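You operate a simulated robot arm through the tools that you are given. There is no shell and no other tool. Be economical: measure what you need, move in short steps, check, and stop when the job is done.

You run a simulated robot arm. Do the job below in one go: nothing can be reset, and whatever is moved stays where it is left.

TASK
Put the spice jar that says "coriander" from the worktop on top of the white dates tub and the spice jar marked "cardamom" on top of the white peas tub.

Only the result counts: the job must be done as asked and must still hold three seconds after the hand-in. Knocking over, shifting, dropping, spilling or breaking anything else fails it.

THE ROBOT
A 7-joint arm with a two-finger parallel gripper, fixed in place. Base frame: the origin is at the foot of the arm, x ahead of it, y to its left, z up; the work surface is at about z = 0. Lengths are in mm, angles in degrees, forces in N, time in s.
With the tool pointing down near the work surface it reaches from about 240 to 620 mm from the base axis. Its first joint turns from -66.0 to 66.0 degrees. Payload 2.6 kg.
Tool frame: the origin (TCP) lies between the finger pads and is the grasp point; the fingertips stand 30 mm ahead of it; z points along the fingers, y is the line along which they close. Largest opening 94 mm; finger width 28, thickness 10; the body of the gripper, 50 by 96 mm, starts 55 mm behind the TCP.
Orientation is told as [roll, pitch, yaw] about the base's x, y, z axes, in that order, counted from this pose: with the fingers straight down and closing along the base's y, the tool's x points along the base's -x, its y along +y and its z along -z.

THE INTERFACE
- The arm moves only by the tool step_arm. Its arguments are lists of equal length, an entry for each row: "linear": the shift along the tool's x, y, z in mm, a list of three; "twist": the turn about the tool's z in degrees; "hand": the opening in per cent of the stroke, from 0 (shut) to 100 (fully open). In form: {"linear": [[tx, ty, tz], ...], "twist": [twist, ...], "hand": [hand, ...]}. A call has 1 to 10 rows; each row shifts and turns the commanded pose from where the row before left it, along the tool's axes as they then stand. Each row takes 0.2 s and may step no farther than 50 mm and 8.6 degrees from the row before; otherwise, or with a gripper value out of range, the whole call is refused. A pose out of reach is approached as far as the arm can. The call stops where the force on the tool passes 40 N (or 10 N more than at its start, if that is more) or the arm is blocked; 0.2 s more then pass. The fingers move at their own pace (about 72 mm/s each) and stop on an object; they squeeze with about 34 N. The grip force told is the motor's: it shows also when the fingers shut on nothing. Time passes only in rows, and 0.2 s behind the last, so rows that do not move let the fingers close. The reply holds the time, the measured pose of the TCP, the force on the tool along the base axes, the opening and the grip force, in the units named above and with some noise, and new pictures: "pictures" is both (left out), scene, wrist or none.
- Cameras (640 x 400 px; columns grow to the right, rows downward): "scene" is fixed at [28.1, 427, 569.1]; the picture's right is [-0.84, -0.55, 0.00], its down [-0.30, 0.46, -0.84] and it looks along [0.46, -0.70, -0.55] (base axes); focal length 364 px, centre (320, 200). "wrist" rides on the gripper at [-37, 0, -58] in the tool frame; the picture's right is [0.00, -1.00, 0.00], its down [0.97, 0.00, -0.24] and it looks along [0.24, 0.00, 0.97] (tool axes); focal length 218 px, centre (320, 200).
- point_at(camera, pixels): there is no depth. For up to 12 entries [column, row, z] of the newest picture of that camera ("zoom" is the newest enlarged one), the place [x, y] in the base frame at which the ray of that pixel passes the height z, good to about 2 mm. It takes no simulated time.
- enlarge(camera, box): a new picture of the part [left, top, right, bottom] of that camera's present view, enlarged. It takes no simulated time.
- job_done(): hands the job in; it is judged then, once.

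Work in short steps. Measure before you move; look again where a grasp or a placing could have gone wrong, and mend it. You have 60 turns and 120 pictures in all, those below and enlarged ones among them. Open the gripper and draw the arm clear of the work before you hand the job in, unless the task says otherwise; then end with one line.

The tools are called after "Emit:" as name(argument=value, ...) on one line, values as JSON. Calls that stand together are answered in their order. step_arm: Moves the arm, as the interface text tells. Its arguments: {"type":"object","properties":{"linear":{"type":"array"},"twist":{"type":"array"},"hand":{"type":"array"},"pictures":{"type":"string","enum":["both","scene","wrist","none"]}},"required":["linear","twist","hand"]} The other tools are called the same way: point_at (camera, pixels) gives the place at which the rays of pixels pass given heights; enlarge (camera, box) takes an enlarged picture of a part of a camera's view; job_done () hands the job in.

At the start:

```text
time: 0.0
position: [421.4, 27.7, 301.9]
orientation: [0.0, 0.1, 0.0]
wrist_force: [-0.3, 0.4, 0.3]
width: 94.2
gripper_force: 0.1
```

scene: 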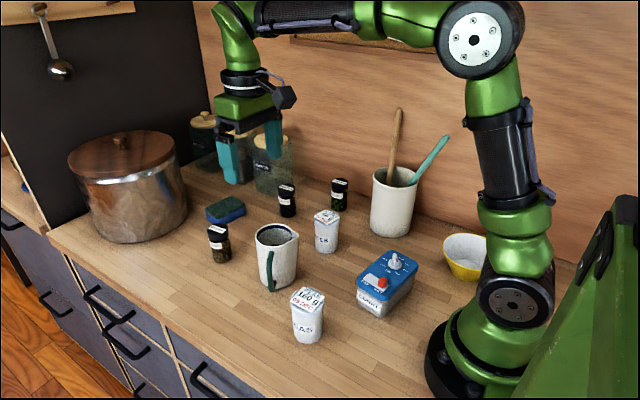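
wrist: 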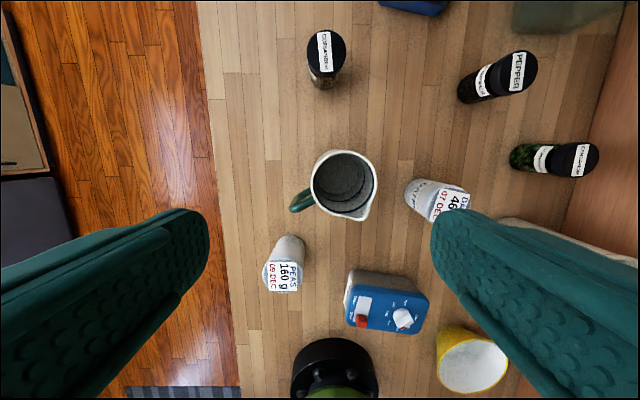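

The wrist view shows three jars (at about (325,55), (500,75), (560,158)) and two white tubs (285,265), (437,198). I enlarge to read the labels.

Emit:
enlarge(camera="wrist", box=[290, 10, 370, 100])

Emit:
enlarge(camera="wrist", box=[440, 30, 620, 190])

Emit:
enlarge(camera="scene", box=[190, 160, 360, 280])

Emit:
enlarge(camera="wrist", box=[250, 170, 490, 310])

```text
4.44 times, centred on (330, 55) of wrist
```

zoom: 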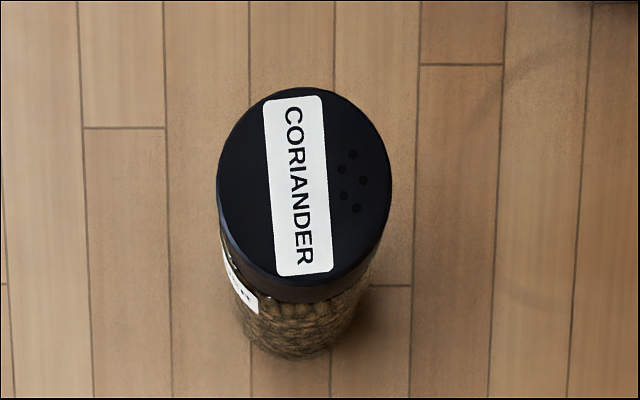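

```text
2.50 times, centred on (530, 110) of wrist
```

zoom: 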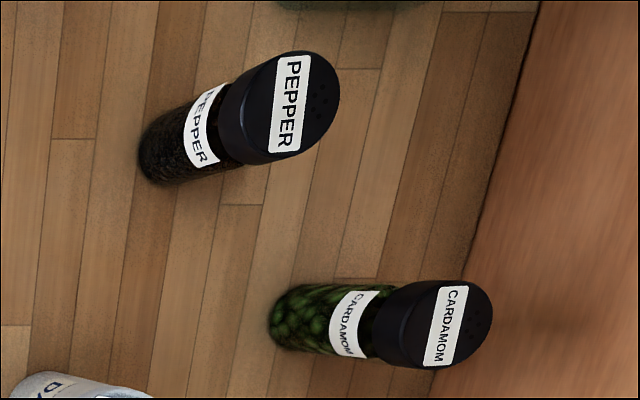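

```text
3.33 times, centred on (275, 220) of scene
```

zoom: 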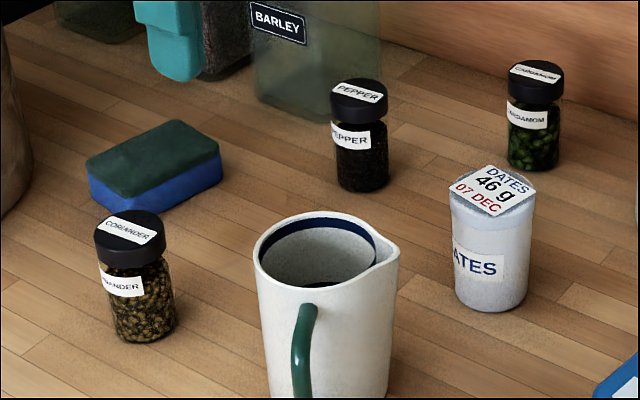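

```text
2.67 times, centred on (370, 240) of wrist
```

zoom: 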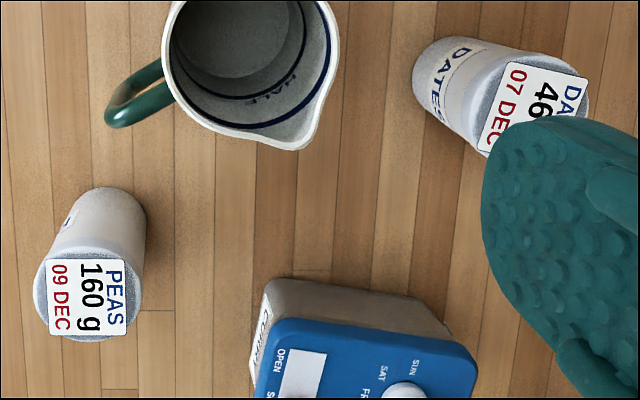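

I have both jars and both tubs identified. Now I triangulate the lid tops from the two cameras at several heights.

Emit:
point_at(camera="scene", pixels=[[217.4, 228.4, 60], [217.4, 228.4, 90], [223, 257.5, 0], [339.9, 183.1, 60], [339.9, 183.1, 90], [339.3, 207.4, 0], [327, 217, 60], [327, 217, 90], [326.7, 248.5, 0], [307.5, 300, 60], [307.5, 300, 90], [308, 334, 0]])

Emit:
point_at(camera="wrist", pixels=[[326.2, 51.6, 60], [326.2, 51.6, 90], [324.4, 80, 0], [581.2, 158.8, 60], [581.2, 158.8, 90], [522, 157.2, 0], [450.6, 204.4, 60], [450.6, 204.4, 90], [420.6, 193, 0], [282.6, 276.7, 60], [282.6, 276.7, 90], [289, 251, 0]])

```text
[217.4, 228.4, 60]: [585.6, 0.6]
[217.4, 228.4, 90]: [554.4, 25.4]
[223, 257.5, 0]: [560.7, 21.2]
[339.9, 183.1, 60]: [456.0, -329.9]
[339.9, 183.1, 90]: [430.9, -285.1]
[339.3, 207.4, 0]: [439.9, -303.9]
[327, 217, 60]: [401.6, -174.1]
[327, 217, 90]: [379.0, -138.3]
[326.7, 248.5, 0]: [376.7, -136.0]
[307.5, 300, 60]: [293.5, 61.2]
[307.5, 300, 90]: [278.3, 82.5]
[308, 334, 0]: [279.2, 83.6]
```

```text
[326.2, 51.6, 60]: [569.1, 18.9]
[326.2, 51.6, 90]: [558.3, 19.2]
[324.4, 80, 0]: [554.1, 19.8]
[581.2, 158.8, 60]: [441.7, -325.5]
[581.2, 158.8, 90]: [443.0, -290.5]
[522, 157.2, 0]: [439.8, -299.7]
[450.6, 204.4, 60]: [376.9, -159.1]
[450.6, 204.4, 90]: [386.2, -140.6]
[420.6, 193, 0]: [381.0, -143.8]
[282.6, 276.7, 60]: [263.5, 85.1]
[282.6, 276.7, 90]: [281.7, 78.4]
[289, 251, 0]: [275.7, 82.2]
```

Jars: coriander ≈(559,20), cardamom ≈(440,-300), about 82 tall; tubs: dates ≈(382,-141), peas ≈(280,80), about 89 tall. I now check the surroundings: wall foot, crock, pepper, mug, glass jars.

Emit:
point_at(camera="wrist", pixels=[[586, 142, 0], [612, 40, 0], [480, 95, 0], [343, 185, 95], [515, 30, 0], [620, 10, 0], [480, 375, 50], [383, 275, 60]])

Emit:
point_at(camera="scene", pixels=[[370, 218, 0], [390, 236, 0], [415, 232, 0], [395, 178, 120], [408, 182, 130], [448, 138, 200], [398, 110, 240], [287, 216, 0], [254, 188, 0], [278, 195, 0], [277, 237, 100], [345, 195, 0]])

Emit:
enlarge(camera="scene", box=[230, 100, 470, 250])

```text
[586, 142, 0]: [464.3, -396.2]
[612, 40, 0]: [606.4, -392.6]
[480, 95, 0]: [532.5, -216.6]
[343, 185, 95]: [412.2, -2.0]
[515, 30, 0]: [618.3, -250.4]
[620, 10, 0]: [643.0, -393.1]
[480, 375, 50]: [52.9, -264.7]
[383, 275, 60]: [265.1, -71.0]
```

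```text
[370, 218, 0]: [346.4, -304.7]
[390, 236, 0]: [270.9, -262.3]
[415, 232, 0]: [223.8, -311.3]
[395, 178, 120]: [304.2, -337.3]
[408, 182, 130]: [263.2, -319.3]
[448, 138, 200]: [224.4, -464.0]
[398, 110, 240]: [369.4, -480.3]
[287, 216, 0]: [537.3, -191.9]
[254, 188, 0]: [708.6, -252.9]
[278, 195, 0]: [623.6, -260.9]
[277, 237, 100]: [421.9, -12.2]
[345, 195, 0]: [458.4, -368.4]
```

```text
2.67 times, centred on (350, 175) of scene
```

zoom: 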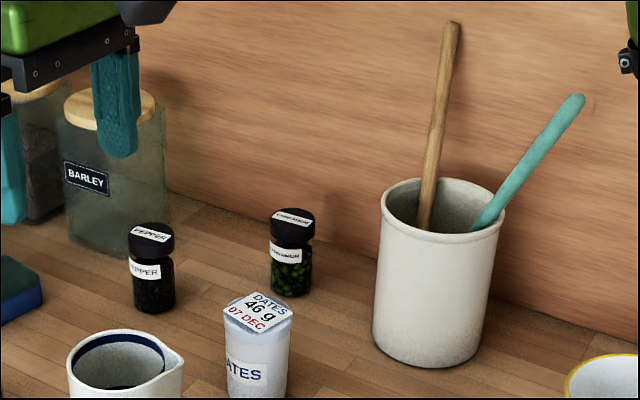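

Cardamom has ~95 mm to the wall and the crock edge is at x≈345, so closing along y works for all. I move above the coriander first.

Emit:
step_arm(linear=[[-45, -2.5, 0], [-45, -2.5, 0], [-47, -2.7, 0], [0, 0, 45], [0, 0, 45], [0, 0, 0]], twist=[0, 0, 0, 0, 0, 0], hand=[100, 100, 100, 100, 100, 100])

```text
time: 1.4
position: [543.3, 22.2, 214.6]
orientation: [0.0, 0.0, 0.0]
wrist_force: [0.2, 0.1, 0.2]
width: 94.0
gripper_force: 0.0
out of reach, approached as far as the arm can: row 3
```

scene: 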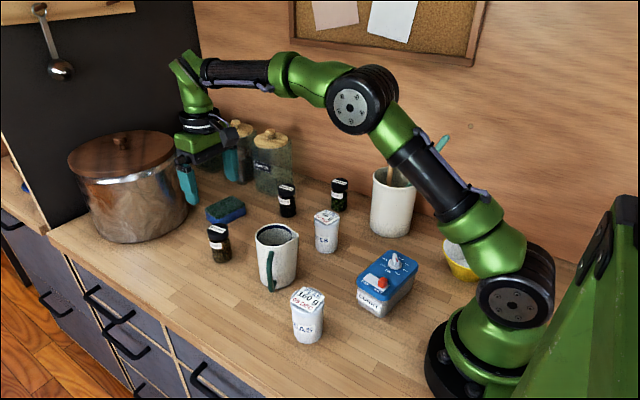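
wrist: 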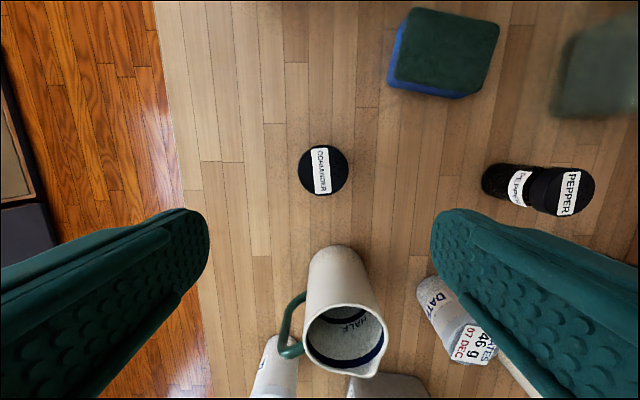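

The lid is now at wrist (323,170), nearly from overhead; I re-measure it and step lower.

Emit:
point_at(camera="wrist", pixels=[[323, 170, 82], [299, 170, 82], [348, 170, 82], [323, 145, 82], [323, 195, 82]])

Emit:
step_arm(linear=[[0, 0, 40], [0, 0, 20], [0, 0, 0]], twist=[0, 0, 0], hand=[100, 100, 100])

```text
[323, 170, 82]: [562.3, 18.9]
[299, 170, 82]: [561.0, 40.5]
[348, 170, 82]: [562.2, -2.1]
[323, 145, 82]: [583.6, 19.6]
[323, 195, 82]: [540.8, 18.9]
```

```text
time: 2.2
position: [545.3, 21.3, 153.6]
orientation: [0.0, 0.0, -0.1]
wrist_force: [-0.2, -0.6, 0.1]
width: 94.0
gripper_force: 0.0
```

scene: 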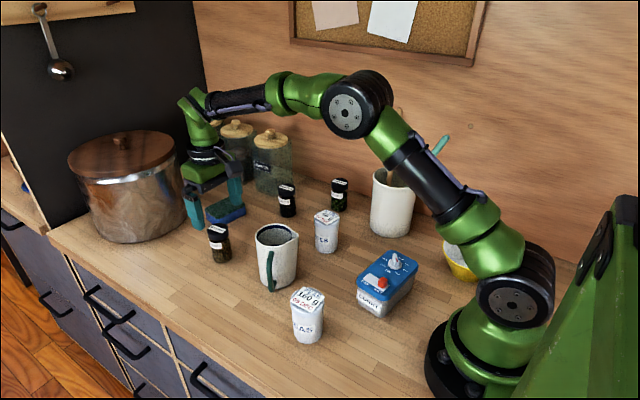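
wrist: 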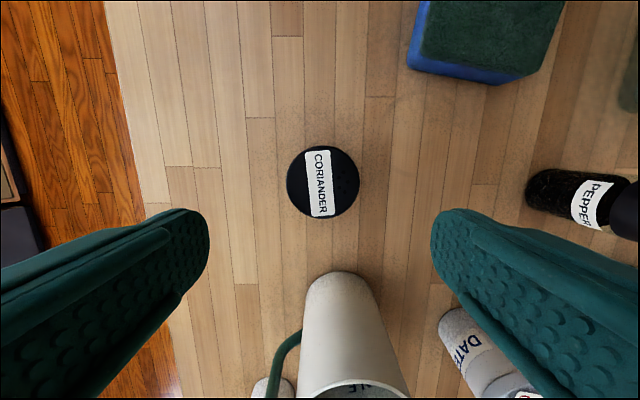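

Lid centre now at wrist (323,182); measuring once more.

Emit:
point_at(camera="wrist", pixels=[[323, 182, 82], [287, 182, 82], [359, 182, 82], [323, 145, 82], [323, 219, 82]])

Emit:
point_at(camera="scene", pixels=[[217.4, 228.4, 82], [217.4, 228.4, 86], [217.4, 228.4, 78]])

```text
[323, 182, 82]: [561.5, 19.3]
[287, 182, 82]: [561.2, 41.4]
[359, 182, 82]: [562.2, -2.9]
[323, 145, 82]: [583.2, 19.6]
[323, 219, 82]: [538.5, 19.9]
```

```text
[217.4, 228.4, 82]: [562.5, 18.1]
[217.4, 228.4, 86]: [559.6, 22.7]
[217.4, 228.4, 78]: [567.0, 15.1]
```

Jar is at (561.5,19.3), 44 wide, 82 tall. I centre on it, descend to z≈52 and close.

Emit:
step_arm(linear=[[-16, -2, 0], [0, 0, 35], [0, 0, 35], [0, 0, 31], [0, 0, 0]], twist=[0, 0, 0, 0, 0], hand=[100, 100, 100, 100, 100])

```text
time: 3.4
position: [563.2, 18.8, 53.6]
orientation: [0.0, 0.0, 0.0]
wrist_force: [0.0, -0.3, -0.1]
width: 94.0
gripper_force: 0.1
```

scene: 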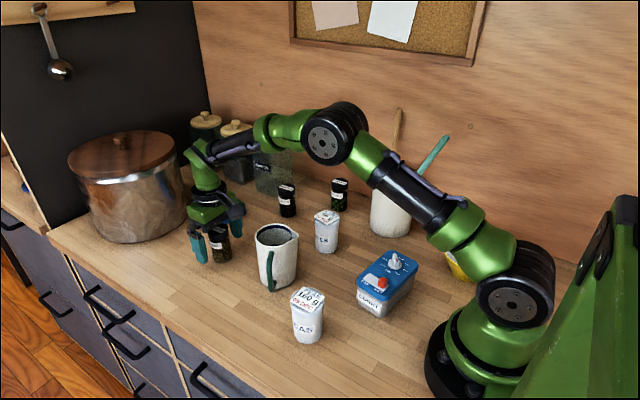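
wrist: 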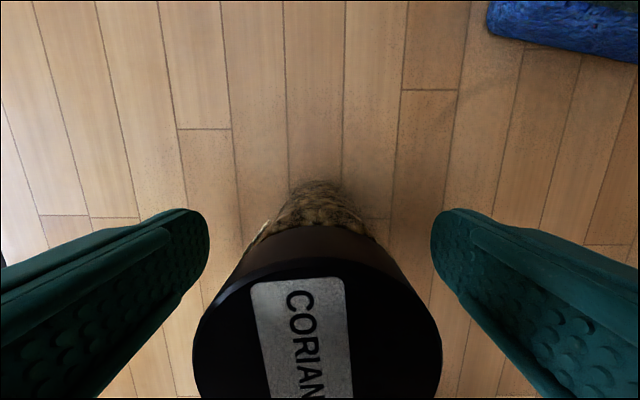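

The jar sits centred between the fingers; closing.

Emit:
step_arm(linear=[[0, 0, 0], [0, 0, 0], [0, 0, 0], [0, 0, -10], [0, 0, -10], [0, 0, 0]], twist=[0, 0, 0, 0, 0, 0], hand=[0, 0, 0, 0, 0, 0])

```text
time: 4.8
position: [561.5, 18.3, 71.2]
orientation: [0.0, 0.0, 0.0]
wrist_force: [0.0, -0.3, -0.9]
width: 44.4
gripper_force: 34.0
```

scene: 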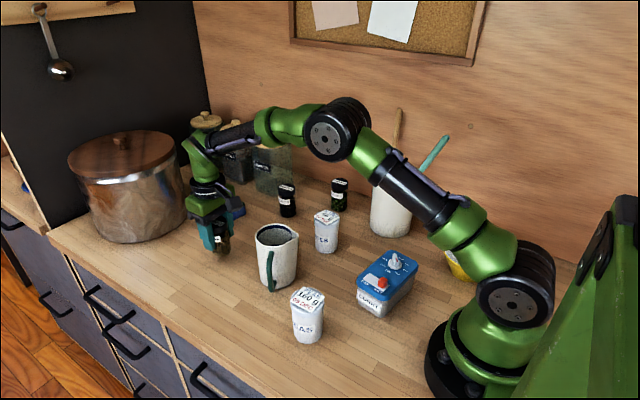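
wrist: 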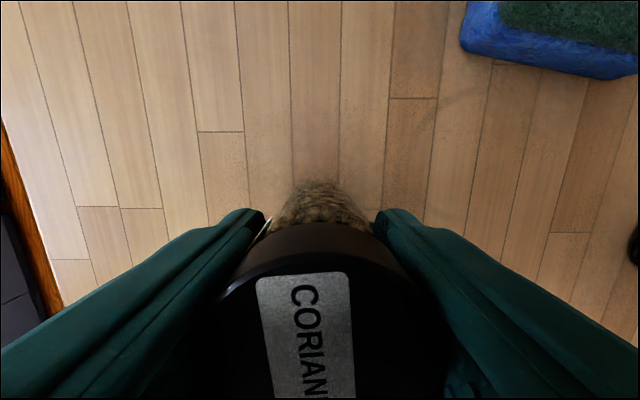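

Held (44.4 mm, 34 N), bottom ≈53 below TCP. I lift to z≈220 and carry to about (330,-140), rising to 260, so the wrist camera sees the dates tub from above.

Emit:
step_arm(linear=[[0, 0, -50], [0, 0, -50], [0, 0, -50], [33, -22.5, -10], [33, -22.5, -10], [33, -22.5, -10], [33, -22.5, -10], [33, -22.5, 0], [33, -22.5, 0], [33, -22.5, 0]], twist=[0, 0, 0, 0, 0, 0, 0, 0, 0, 0], hand=[0, 0, 0, 0, 0, 0, 0, 0, 0, 0])

```text
time: 7.0
position: [325.3, -136.4, 259.7]
orientation: [0.1, -0.1, 0.0]
wrist_force: [-0.4, 0.0, -0.9]
width: 44.0
gripper_force: 33.9
```

scene: 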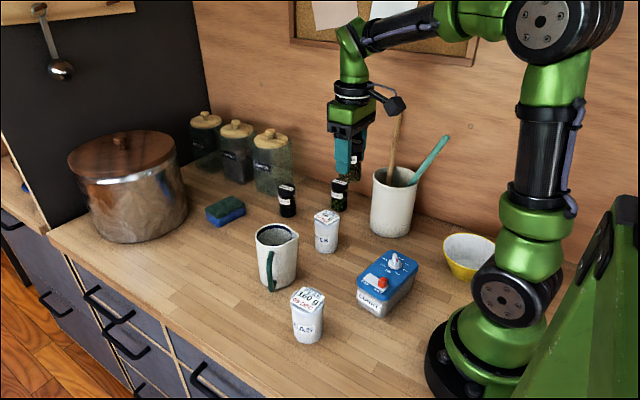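
wrist: 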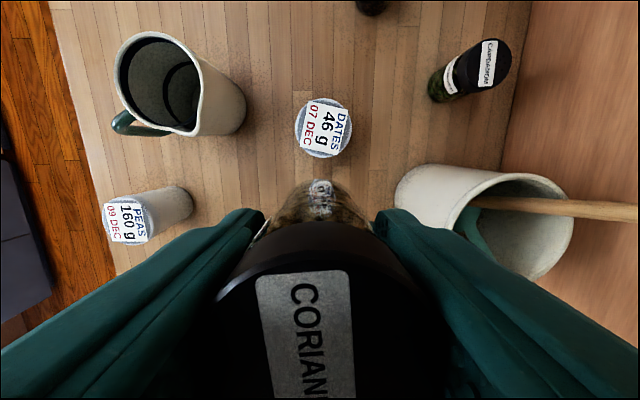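

The dates tub top is in clear view at wrist (324,128). Enlarging it and the scene view for accurate rim positions.

Emit:
enlarge(camera="wrist", box=[276, 98, 372, 158])

Emit:
enlarge(camera="scene", box=[278, 195, 374, 255])

```text
6.67 times, centred on (324, 128) of wrist
```

zoom: 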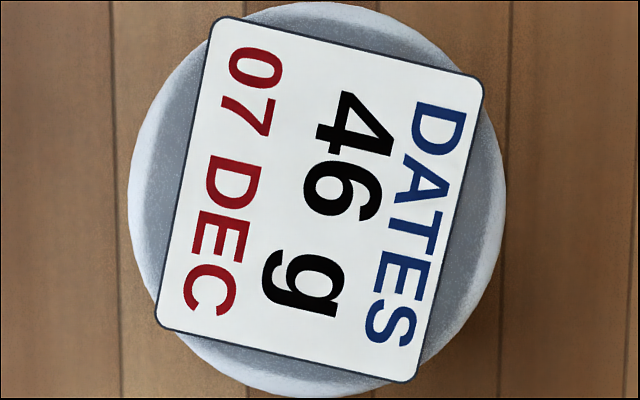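

```text
6.67 times, centred on (326, 225) of scene
```

zoom: 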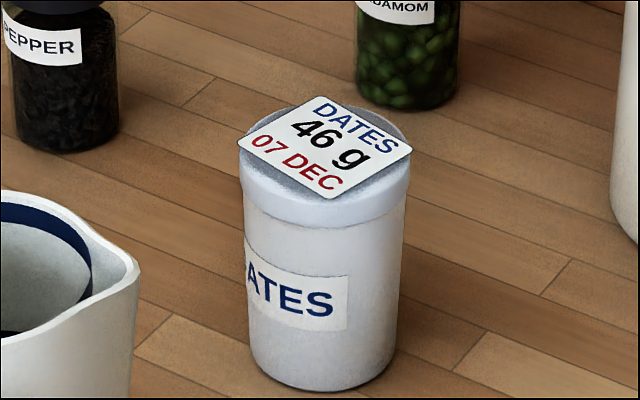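

Emit:
point_at(camera="wrist", pixels=[[323.4, 128, 80], [323.4, 128, 88], [323.4, 128, 96], [295.5, 128, 88], [351.5, 128, 88]])

Emit:
point_at(camera="scene", pixels=[[326.7, 217.4, 80], [326.7, 217.4, 88], [326.7, 217.4, 96]])

```text
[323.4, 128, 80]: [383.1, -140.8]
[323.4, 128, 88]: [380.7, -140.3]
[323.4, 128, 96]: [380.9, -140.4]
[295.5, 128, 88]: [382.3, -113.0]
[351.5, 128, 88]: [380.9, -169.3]
```

```text
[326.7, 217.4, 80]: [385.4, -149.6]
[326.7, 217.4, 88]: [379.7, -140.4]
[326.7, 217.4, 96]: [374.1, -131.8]
```

Dates tub: centre (381.5,-140.5), top z≈88, 56 wide. I move over it and descend to z≈165 (jar bottom ≈112).

Emit:
step_arm(linear=[[-28, -2, 0], [-28, -2, 0], [0, 0, 35], [0, 0, 35], [0, 0, 25], [0, 0, 0], [0, 0, 0]], twist=[0, 0, 0, 0, 0, 0, 0], hand=[0, 0, 0, 0, 0, 0, 0])

Emit:
enlarge(camera="scene", box=[262, 155, 390, 255])

```text
time: 8.6
position: [384.9, -140.4, 165.6]
orientation: [0.0, 0.1, -0.1]
wrist_force: [-0.4, 0.4, -1.1]
width: 44.2
gripper_force: 33.9
```

scene: 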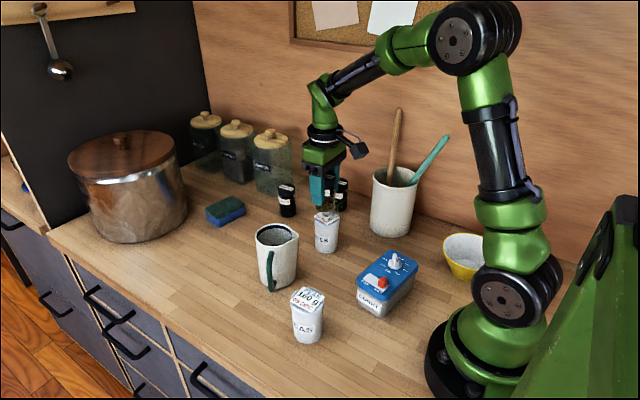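
wrist: 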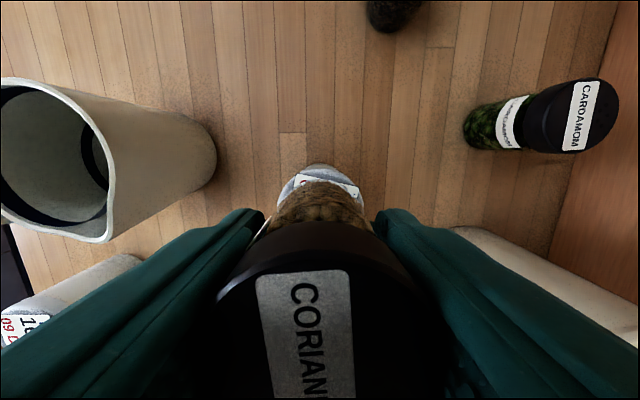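

```text
4.00 times, centred on (326, 205) of scene
```

zoom: 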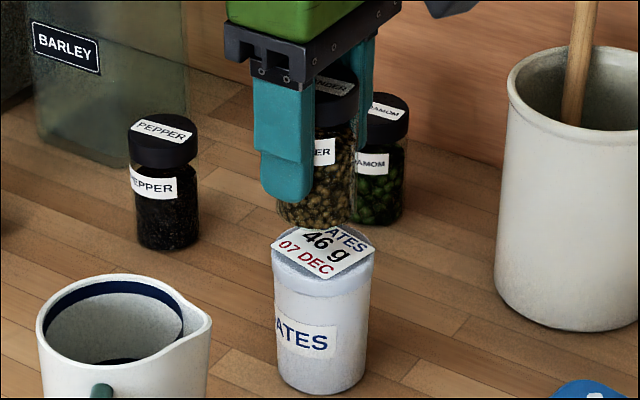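

Jar hangs ~24 mm above the tub and looks aligned; I correct x by -2 and lower 18 mm.

Emit:
step_arm(linear=[[2, 0, 8], [0, 0, 10], [0, 0, 0], [0, 0, 0]], twist=[0, 0, 0, 0], hand=[0, 0, 0, 0], pictures="none")

Emit:
enlarge(camera="scene", box=[286, 185, 366, 255])

```text
time: 9.6
position: [385.6, -140.4, 148.4]
orientation: [0.0, -0.1, 0.0]
wrist_force: [0.9, 0.0, -1.3]
width: 44.1
gripper_force: 34.0
```

```text
5.71 times, centred on (326, 220) of scene
```

zoom: 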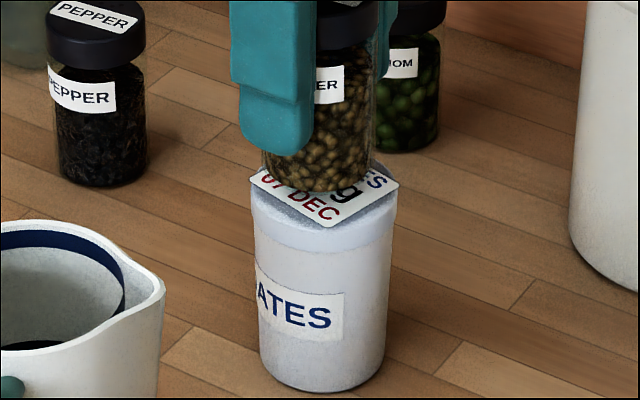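

The jar sits slightly left of the tub axis (≈+x), so I shift -3 mm in x and lower in small steps.

Emit:
step_arm(linear=[[3, 0, 0], [0, 0, 2], [0, 0, 2], [0, 0, 0]], twist=[0, 0, 0, 0], hand=[0, 0, 0, 0], pictures="none")

Emit:
enlarge(camera="scene", box=[286, 185, 366, 255])

```text
time: 10.6
position: [380.8, -142.9, 143.8]
orientation: [0.0, 0.1, 0.1]
wrist_force: [-0.3, -0.2, -1.0]
width: 44.2
gripper_force: 34.6
```

```text
5.71 times, centred on (326, 220) of scene
```

zoom: 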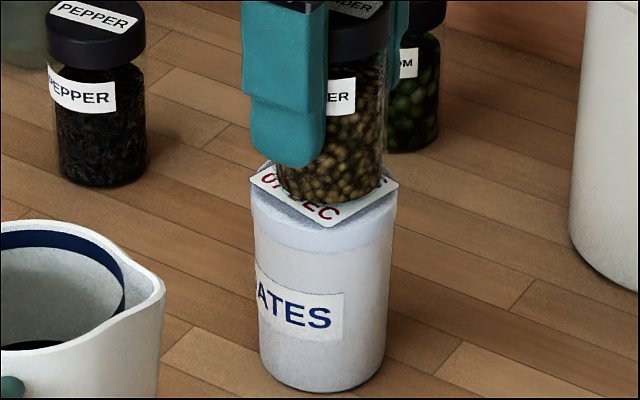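

Well centred now, still no contact. Lower another few mm.

Emit:
step_arm(linear=[[0, 0, 1.5], [0, 0, 0]], twist=[0, 0], hand=[0, 0], pictures="none")

```text
time: 11.2
position: [381.1, -143.1, 140.7]
orientation: [0.0, -0.1, 0.0]
wrist_force: [-0.5, 0.5, -1.0]
width: 43.9
gripper_force: 34.4
```

No contact force yet (-1.0 N); one more small step.

Emit:
step_arm(linear=[[0, 0, 1.5], [0, 0, 0]], twist=[0, 0], hand=[0, 0], pictures="none")

Emit:
enlarge(camera="scene", box=[286, 185, 366, 255])

```text
time: 11.8
position: [381.0, -142.2, 141.1]
orientation: [0.0, -0.2, -0.2]
wrist_force: [-5.1, 2.2, 21.6]
width: 44.1
gripper_force: 33.7
```

```text
5.71 times, centred on (326, 220) of scene
```

zoom: 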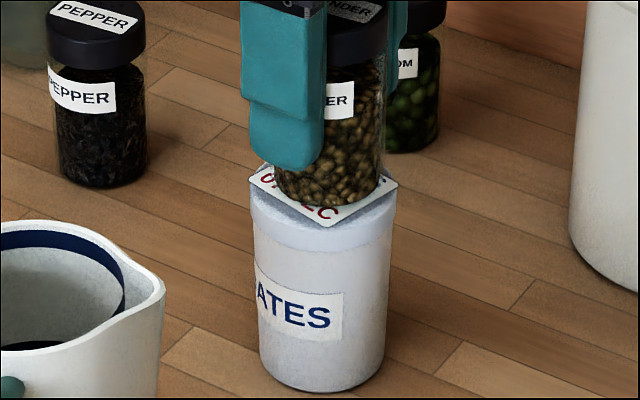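

Contact made (21.6 N). I relieve 0.7 mm and open gradually.

Emit:
step_arm(linear=[[0, 0, -0.7], [0, 0, 0], [0, 0, 0], [0, 0, 0], [0, 0, 0], [0, 0, 0]], twist=[0, 0, 0, 0, 0, 0], hand=[0, 46, 52, 60, 80, 100])

Emit:
enlarge(camera="scene", box=[286, 165, 366, 255])

```text
time: 13.2
position: [380.5, -142.5, 141.2]
orientation: [-0.1, 0.1, -0.1]
wrist_force: [-0.2, -0.2, 0.1]
width: 94.1
gripper_force: 0.1
```

scene: 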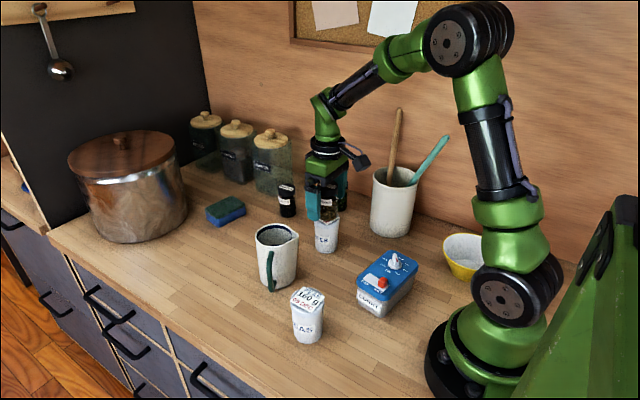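
wrist: 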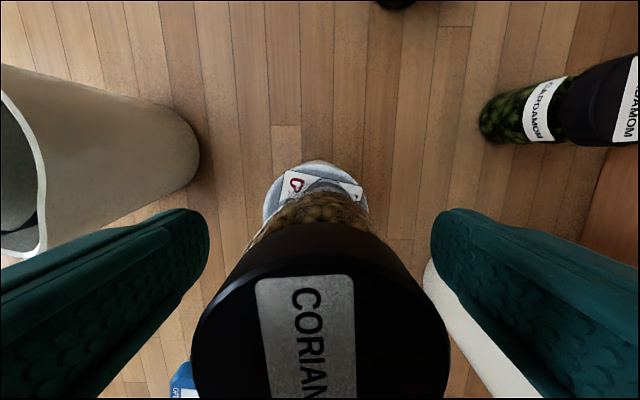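

```text
4.44 times, centred on (326, 210) of scene
```

zoom: 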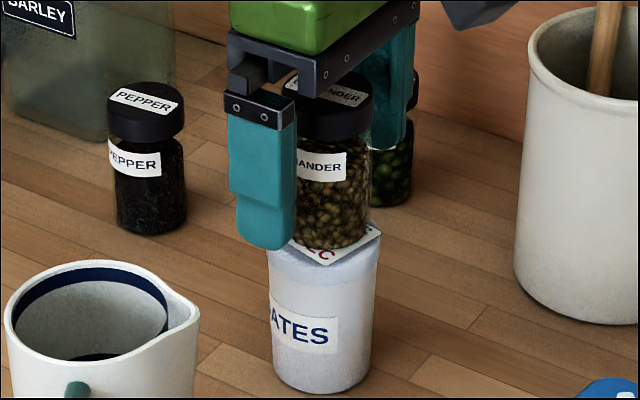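

Coriander stands on the dates tub. I retreat straight up, then move toward the cardamom at z≈255.

Emit:
step_arm(linear=[[0, 0, -40], [0, 0, -40], [0, 0, -35], [-11, -39, 0], [-11, -39, 0], [-11, -39, 0], [-11, -39, 0], [0, 0, 0]], twist=[0, 0, 0, 0, 0, 0, 0, 0], hand=[100, 100, 100, 100, 100, 100, 100, 100])

Emit:
enlarge(camera="scene", box=[262, 155, 390, 255])

```text
time: 15.0
position: [424.2, -303.0, 257.0]
orientation: [0.0, -0.1, 0.0]
wrist_force: [0.0, -0.2, 0.5]
width: 94.0
gripper_force: 0.0
```

scene: 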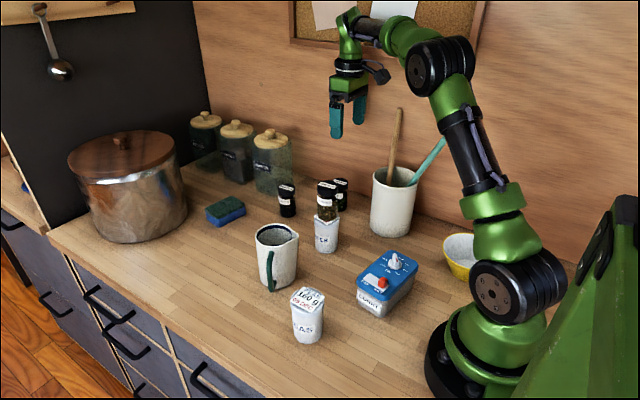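
wrist: 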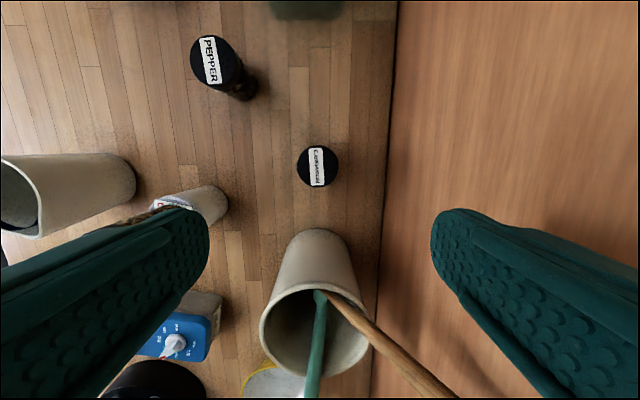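

```text
4.00 times, centred on (326, 205) of scene
```

zoom: 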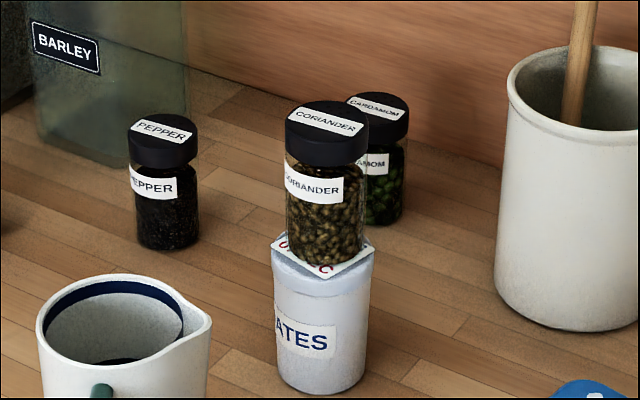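

Coriander is stable on the dates tub. Cardamom lid is at wrist (317.5,166); measuring.

Emit:
point_at(camera="wrist", pixels=[[317.5, 166, 82], [297, 166, 82], [338.5, 166, 82], [317.5, 145, 82], [317.5, 187, 82], [392, 100, 0], [345, 290, 130], [450, 390, 250]])

```text
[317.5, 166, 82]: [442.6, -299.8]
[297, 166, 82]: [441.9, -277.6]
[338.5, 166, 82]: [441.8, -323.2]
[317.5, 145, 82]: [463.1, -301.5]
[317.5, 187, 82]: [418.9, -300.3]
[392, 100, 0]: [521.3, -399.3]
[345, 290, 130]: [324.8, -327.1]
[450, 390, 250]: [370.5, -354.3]
```

Cardamom at (442,-300), 44 wide. I centre and descend to z≈140 first.

Emit:
step_arm(linear=[[-18, 2.5, 0], [0, 0, 40], [0, 0, 40], [0, 0, 37], [0, 0, 0]], twist=[0, 0, 0, 0, 0], hand=[100, 100, 100, 100, 100])

```text
time: 16.2
position: [442.2, -296.9, 137.5]
orientation: [0.0, 0.1, -0.1]
wrist_force: [-1.6, -0.6, 0.8]
width: 93.9
gripper_force: 0.0
```

scene: 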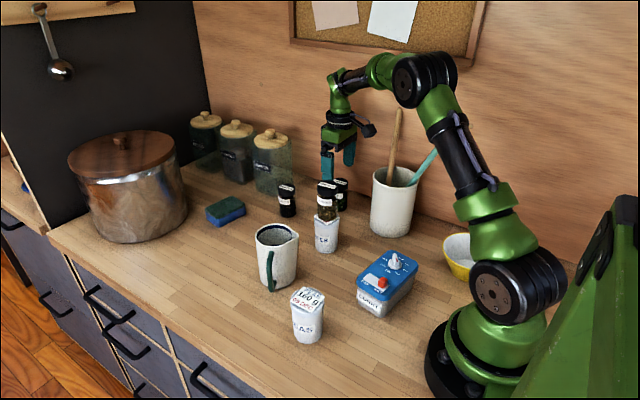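
wrist: 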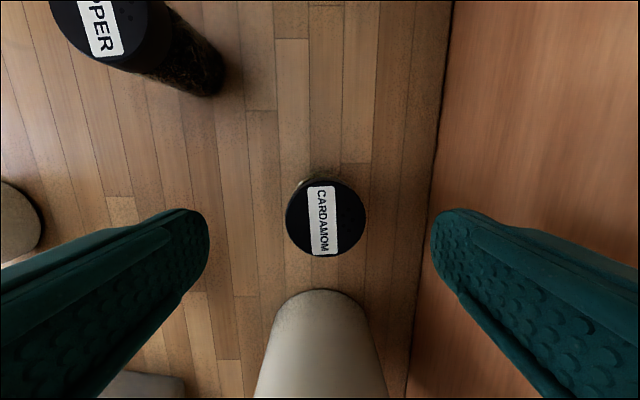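

Lid centre at wrist (326,217); re-measure before the final descent.

Emit:
point_at(camera="wrist", pixels=[[326, 217, 82], [286, 217, 82], [366, 217, 82], [434, 190, 0]])

```text
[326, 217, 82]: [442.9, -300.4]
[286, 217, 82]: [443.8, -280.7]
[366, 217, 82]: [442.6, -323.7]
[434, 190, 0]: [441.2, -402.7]
```

Shift 3 mm toward -y, descend to z≈54 and check.

Emit:
step_arm(linear=[[0, -3.5, 0], [0, 0, 30], [0, 0, 30], [0, 0, 24], [0, 0, 0]], twist=[0, 0, 0, 0, 0], hand=[100, 100, 100, 100, 100])

```text
time: 17.4
position: [443.4, -297.6, 54.9]
orientation: [0.0, 0.0, -0.1]
wrist_force: [0.6, 0.2, 0.9]
width: 94.2
gripper_force: 0.1
```

scene: 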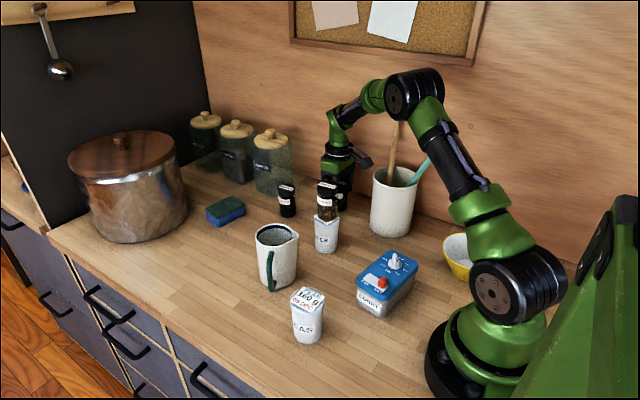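
wrist: 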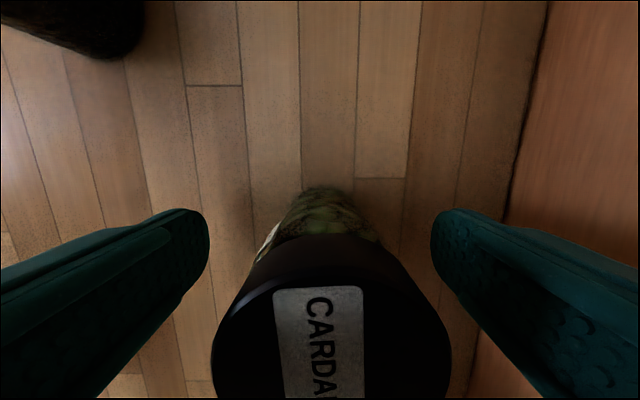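

Lid centre is ~2 mm to -y; shift and close, then a small lift.

Emit:
step_arm(linear=[[0, -2, 0], [0, 0, 0], [0, 0, 0], [0, 0, 0], [0, 0, 0], [0, 0, -10], [0, 0, -10], [0, 0, 0]], twist=[0, 0, 0, 0, 0, 0, 0, 0], hand=[100, 0, 0, 0, 0, 0, 0, 0])

```text
time: 19.2
position: [444.8, -302.0, 74.1]
orientation: [0.1, 0.1, 0.0]
wrist_force: [-0.2, 0.1, -0.4]
width: 45.9
gripper_force: 33.7
```

scene: 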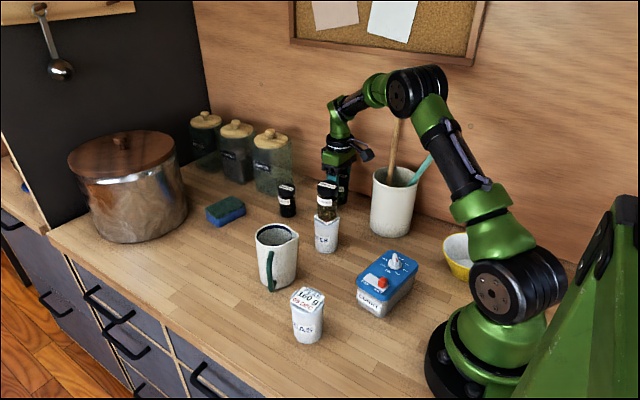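
wrist: 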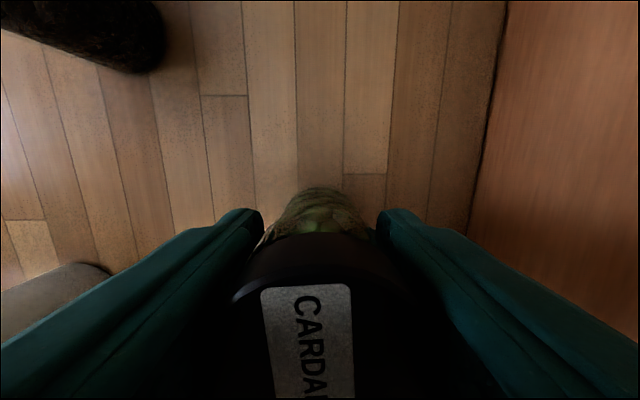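

Held (45.9 mm). Lift to z≈284 and carry toward the peas tub.

Emit:
step_arm(linear=[[0, 0, -42], [0, 0, -42], [0, 0, -42], [0, 0, -42], [0, 0, -42], [15, 42, 0], [20, 40, 0], [22, 40, 0], [23, 40, 0], [23, 40, 0]], twist=[0, 0, 0, 0, 0, 0, 0, 0, 0, 0], hand=[0, 0, 0, 0, 0, 0, 0, 0, 0, 0], pictures="scene")

Emit:
step_arm(linear=[[23, 40, 0], [23, 40, 0], [23, 40, 0], [23, 40, 0], [0, 0, 0], [0, 0, 0]], twist=[0, 0, 0, 0, 0, 0], hand=[0, 0, 0, 0, 0, 0])

```text
time: 21.4
position: [338.4, -100.6, 283.5]
orientation: [0.0, 0.1, 0.1]
wrist_force: [0.2, -0.2, -1.5]
width: 45.8
gripper_force: 33.8
```

scene: 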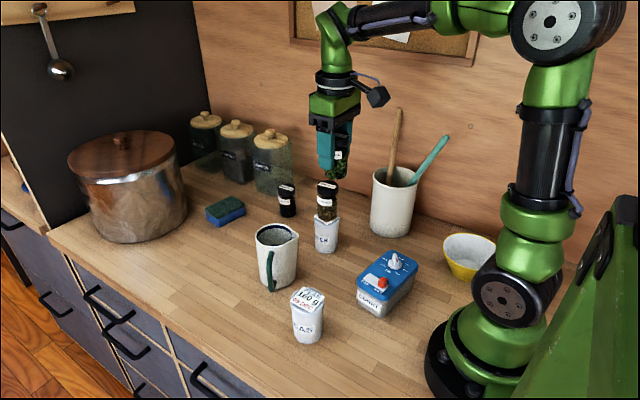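

```text
time: 22.8
position: [247.9, 56.8, 283.7]
orientation: [0.0, 0.1, -0.2]
wrist_force: [-0.3, 0.8, -1.4]
width: 45.3
gripper_force: 33.8
```

scene: 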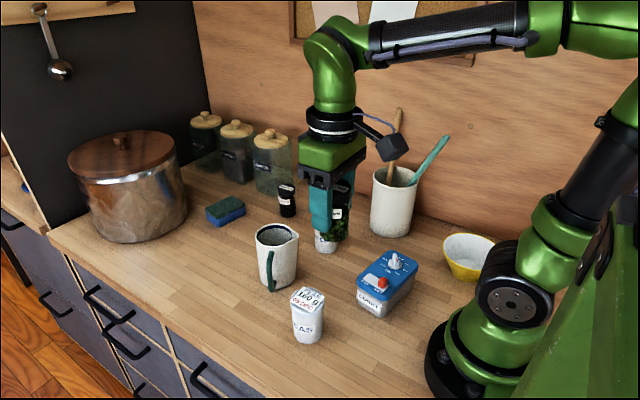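
wrist: 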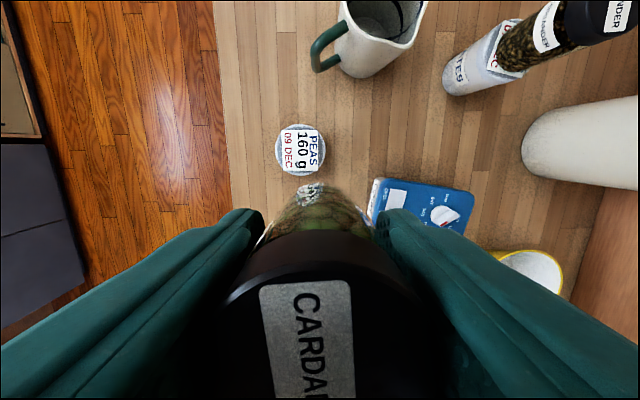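

Peas tub top is visible at wrist (300,150); zoom in both views for accuracy.

Emit:
enlarge(camera="wrist", box=[252, 120, 348, 180])

Emit:
enlarge(camera="scene", box=[260, 285, 356, 345])

```text
6.67 times, centred on (300, 150) of wrist
```

zoom: 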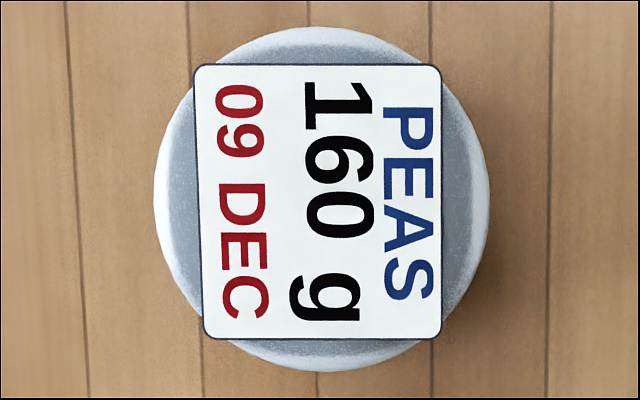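

```text
6.67 times, centred on (308, 315) of scene
```

zoom: 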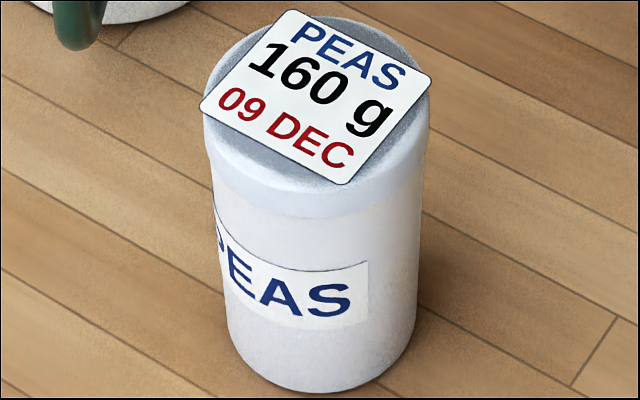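

Emit:
point_at(camera="wrist", pixels=[[300.2, 149.8, 80], [300.2, 149.8, 88], [300.2, 149.8, 96]])

Emit:
point_at(camera="scene", pixels=[[307.4, 300, 80], [307.4, 300, 88], [307.4, 300, 96]])

```text
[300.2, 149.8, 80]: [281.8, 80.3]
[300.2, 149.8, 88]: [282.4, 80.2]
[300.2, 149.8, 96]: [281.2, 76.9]
```

```text
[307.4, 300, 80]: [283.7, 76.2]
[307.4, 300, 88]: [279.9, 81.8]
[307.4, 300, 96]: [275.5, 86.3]
```

Peas tub: centre (281.5,79.5), top z≈86–88. Move over it and descend to z≈164.

Emit:
step_arm(linear=[[-34.5, 22.7, 0], [0, 0, 40], [0, 0, 40], [0, 0, 39], [0, 0, 0], [0, 0, 0]], twist=[0, 0, 0, 0, 0, 0], hand=[0, 0, 0, 0, 0, 0])

Emit:
enlarge(camera="scene", box=[256, 255, 368, 345])

```text
time: 24.2
position: [284.0, 82.5, 165.0]
orientation: [0.1, 0.1, -0.1]
wrist_force: [-0.5, 0.5, -1.8]
width: 43.7
gripper_force: 34.2
```

scene: 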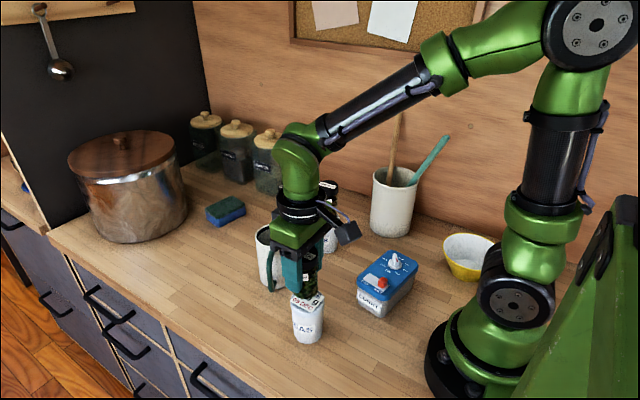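
wrist: 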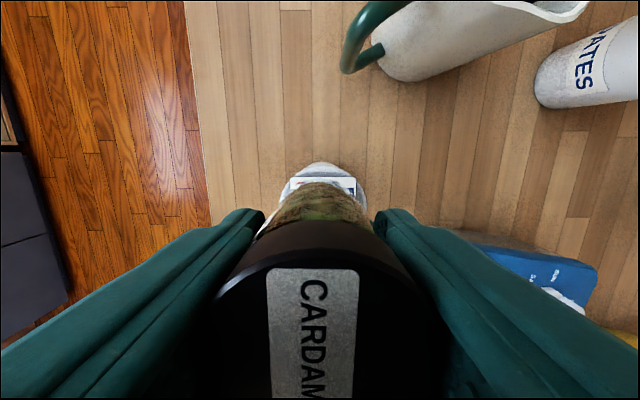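

```text
4.44 times, centred on (312, 300) of scene
```

zoom: 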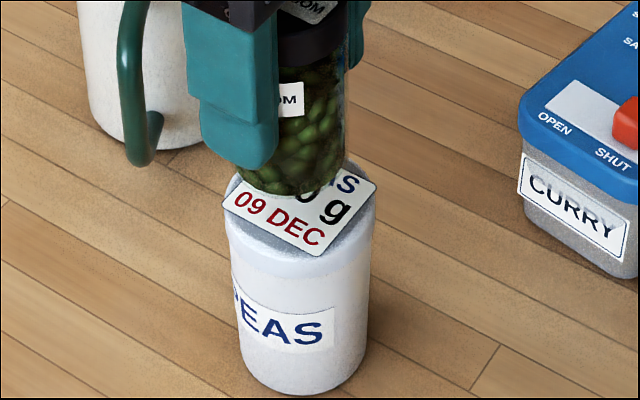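

Roughly aligned with jar bottom ~24 mm above. Lower 17 mm and check alignment.

Emit:
step_arm(linear=[[0, -1, 9], [0, 0, 8], [0, 0, 0], [0, 0, 0]], twist=[0, 0, 0, 0], hand=[0, 0, 0, 0], pictures="wrist")

Emit:
enlarge(camera="scene", box=[256, 255, 368, 345])

```text
time: 25.2
position: [284.2, 82.3, 148.5]
orientation: [0.0, 0.0, 0.0]
wrist_force: [-0.9, -0.1, -1.3]
width: 43.7
gripper_force: 34.2
```

wrist: 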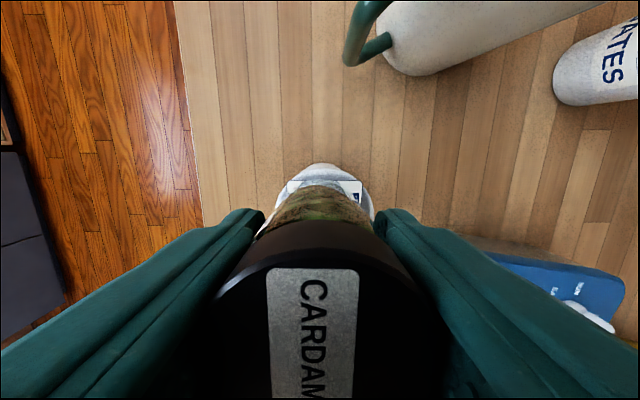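

```text
4.44 times, centred on (312, 300) of scene
```

zoom: 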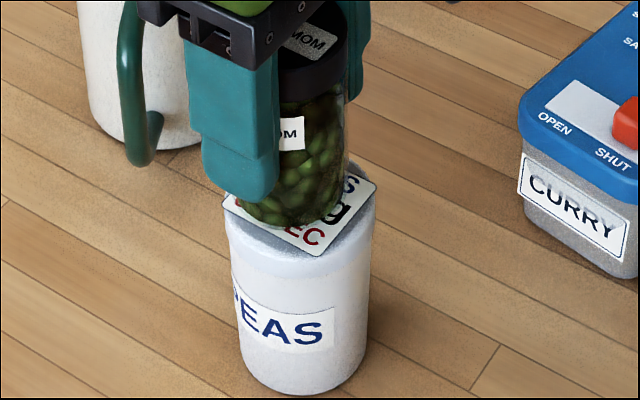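

Jar is ~2 mm left of tub axis; shift -2 x, -1.5 y and lower 4 mm.

Emit:
step_arm(linear=[[2.5, -2, 0], [0, 0, 2], [0, 0, 2], [0, 0, 0]], twist=[0, 0, 0, 0], hand=[0, 0, 0, 0], pictures="none")

Emit:
enlarge(camera="scene", box=[256, 255, 368, 345])

```text
time: 26.2
position: [281.1, 79.2, 145.2]
orientation: [0.0, 0.0, -0.1]
wrist_force: [0.1, -0.6, -1.6]
width: 43.5
gripper_force: 34.2
```

```text
4.44 times, centred on (312, 300) of scene
```

zoom: 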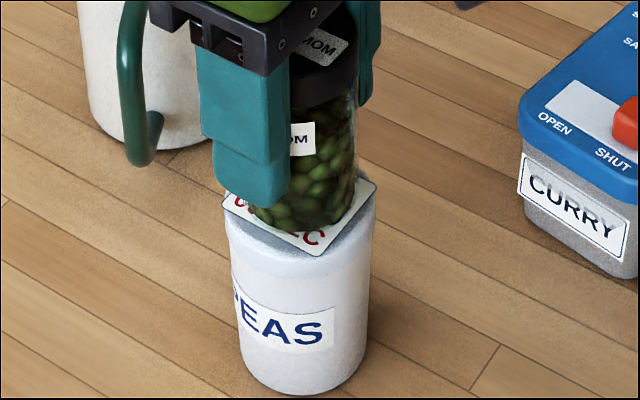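

Well centred. Lower in 1.5 mm steps until contact.

Emit:
step_arm(linear=[[0, 0, 1.5], [0, 0, 0]], twist=[0, 0], hand=[0, 0], pictures="none")

```text
time: 26.8
position: [281.1, 80.1, 143.4]
orientation: [0.0, -0.1, -0.1]
wrist_force: [-0.5, -0.2, -2.5]
width: 43.7
gripper_force: 34.3
```

No contact yet; again.

Emit:
step_arm(linear=[[0, 0, 1.3], [0, 0, 0]], twist=[0, 0], hand=[0, 0], pictures="none")

```text
time: 27.4
position: [281.0, 80.4, 142.2]
orientation: [0.0, -0.1, 0.0]
wrist_force: [-0.7, 0.8, -1.3]
width: 43.6
gripper_force: 34.3
```

Still free; one more small step.

Emit:
step_arm(linear=[[0, 0, 1.2], [0, 0, 0]], twist=[0, 0], hand=[0, 0], pictures="none")

Emit:
enlarge(camera="scene", box=[272, 275, 344, 345])

```text
time: 28.0
position: [281.5, 80.8, 142.7]
orientation: [-0.1, 0.0, -0.2]
wrist_force: [-2.1, -1.5, 6.2]
width: 43.3
gripper_force: 34.4
```

```text
5.71 times, centred on (308, 310) of scene
```

zoom: 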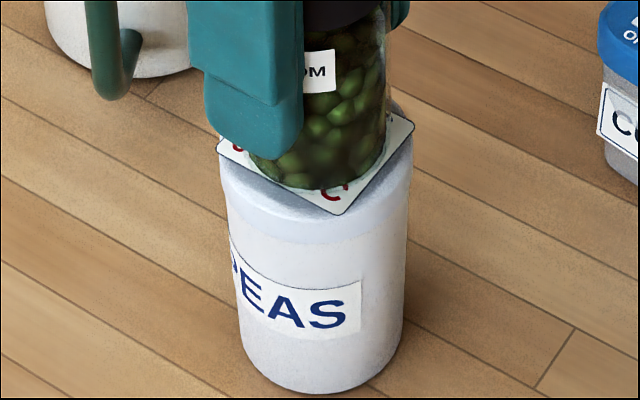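

Contact (≈8 N). Press 0.5 mm, then open gradually.

Emit:
step_arm(linear=[[0, 0, 0.5], [0, 0, 0], [0, 0, 0], [0, 0, 0], [0, 0, 0], [0, 0, 0]], twist=[0, 0, 0, 0, 0, 0], hand=[0, 45, 50, 58, 80, 100])

Emit:
enlarge(camera="scene", box=[256, 255, 368, 345])

```text
time: 29.4
position: [281.3, 79.4, 140.8]
orientation: [0.0, 0.0, -0.1]
wrist_force: [-1.0, -0.3, -0.8]
width: 93.8
gripper_force: 0.0
```

scene: 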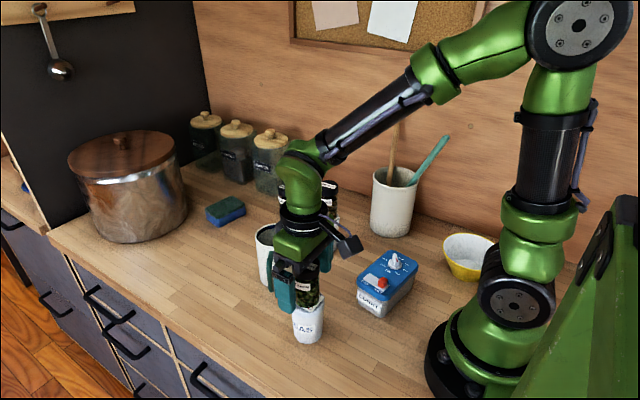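
wrist: 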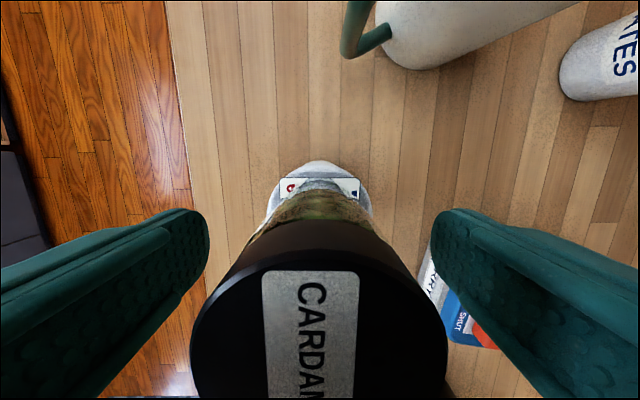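

```text
4.44 times, centred on (312, 300) of scene
```

zoom: 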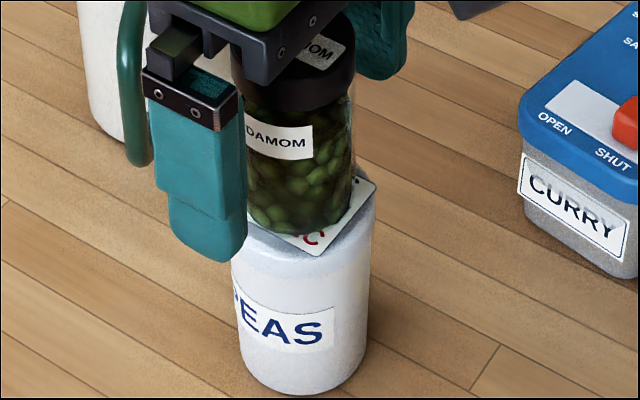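

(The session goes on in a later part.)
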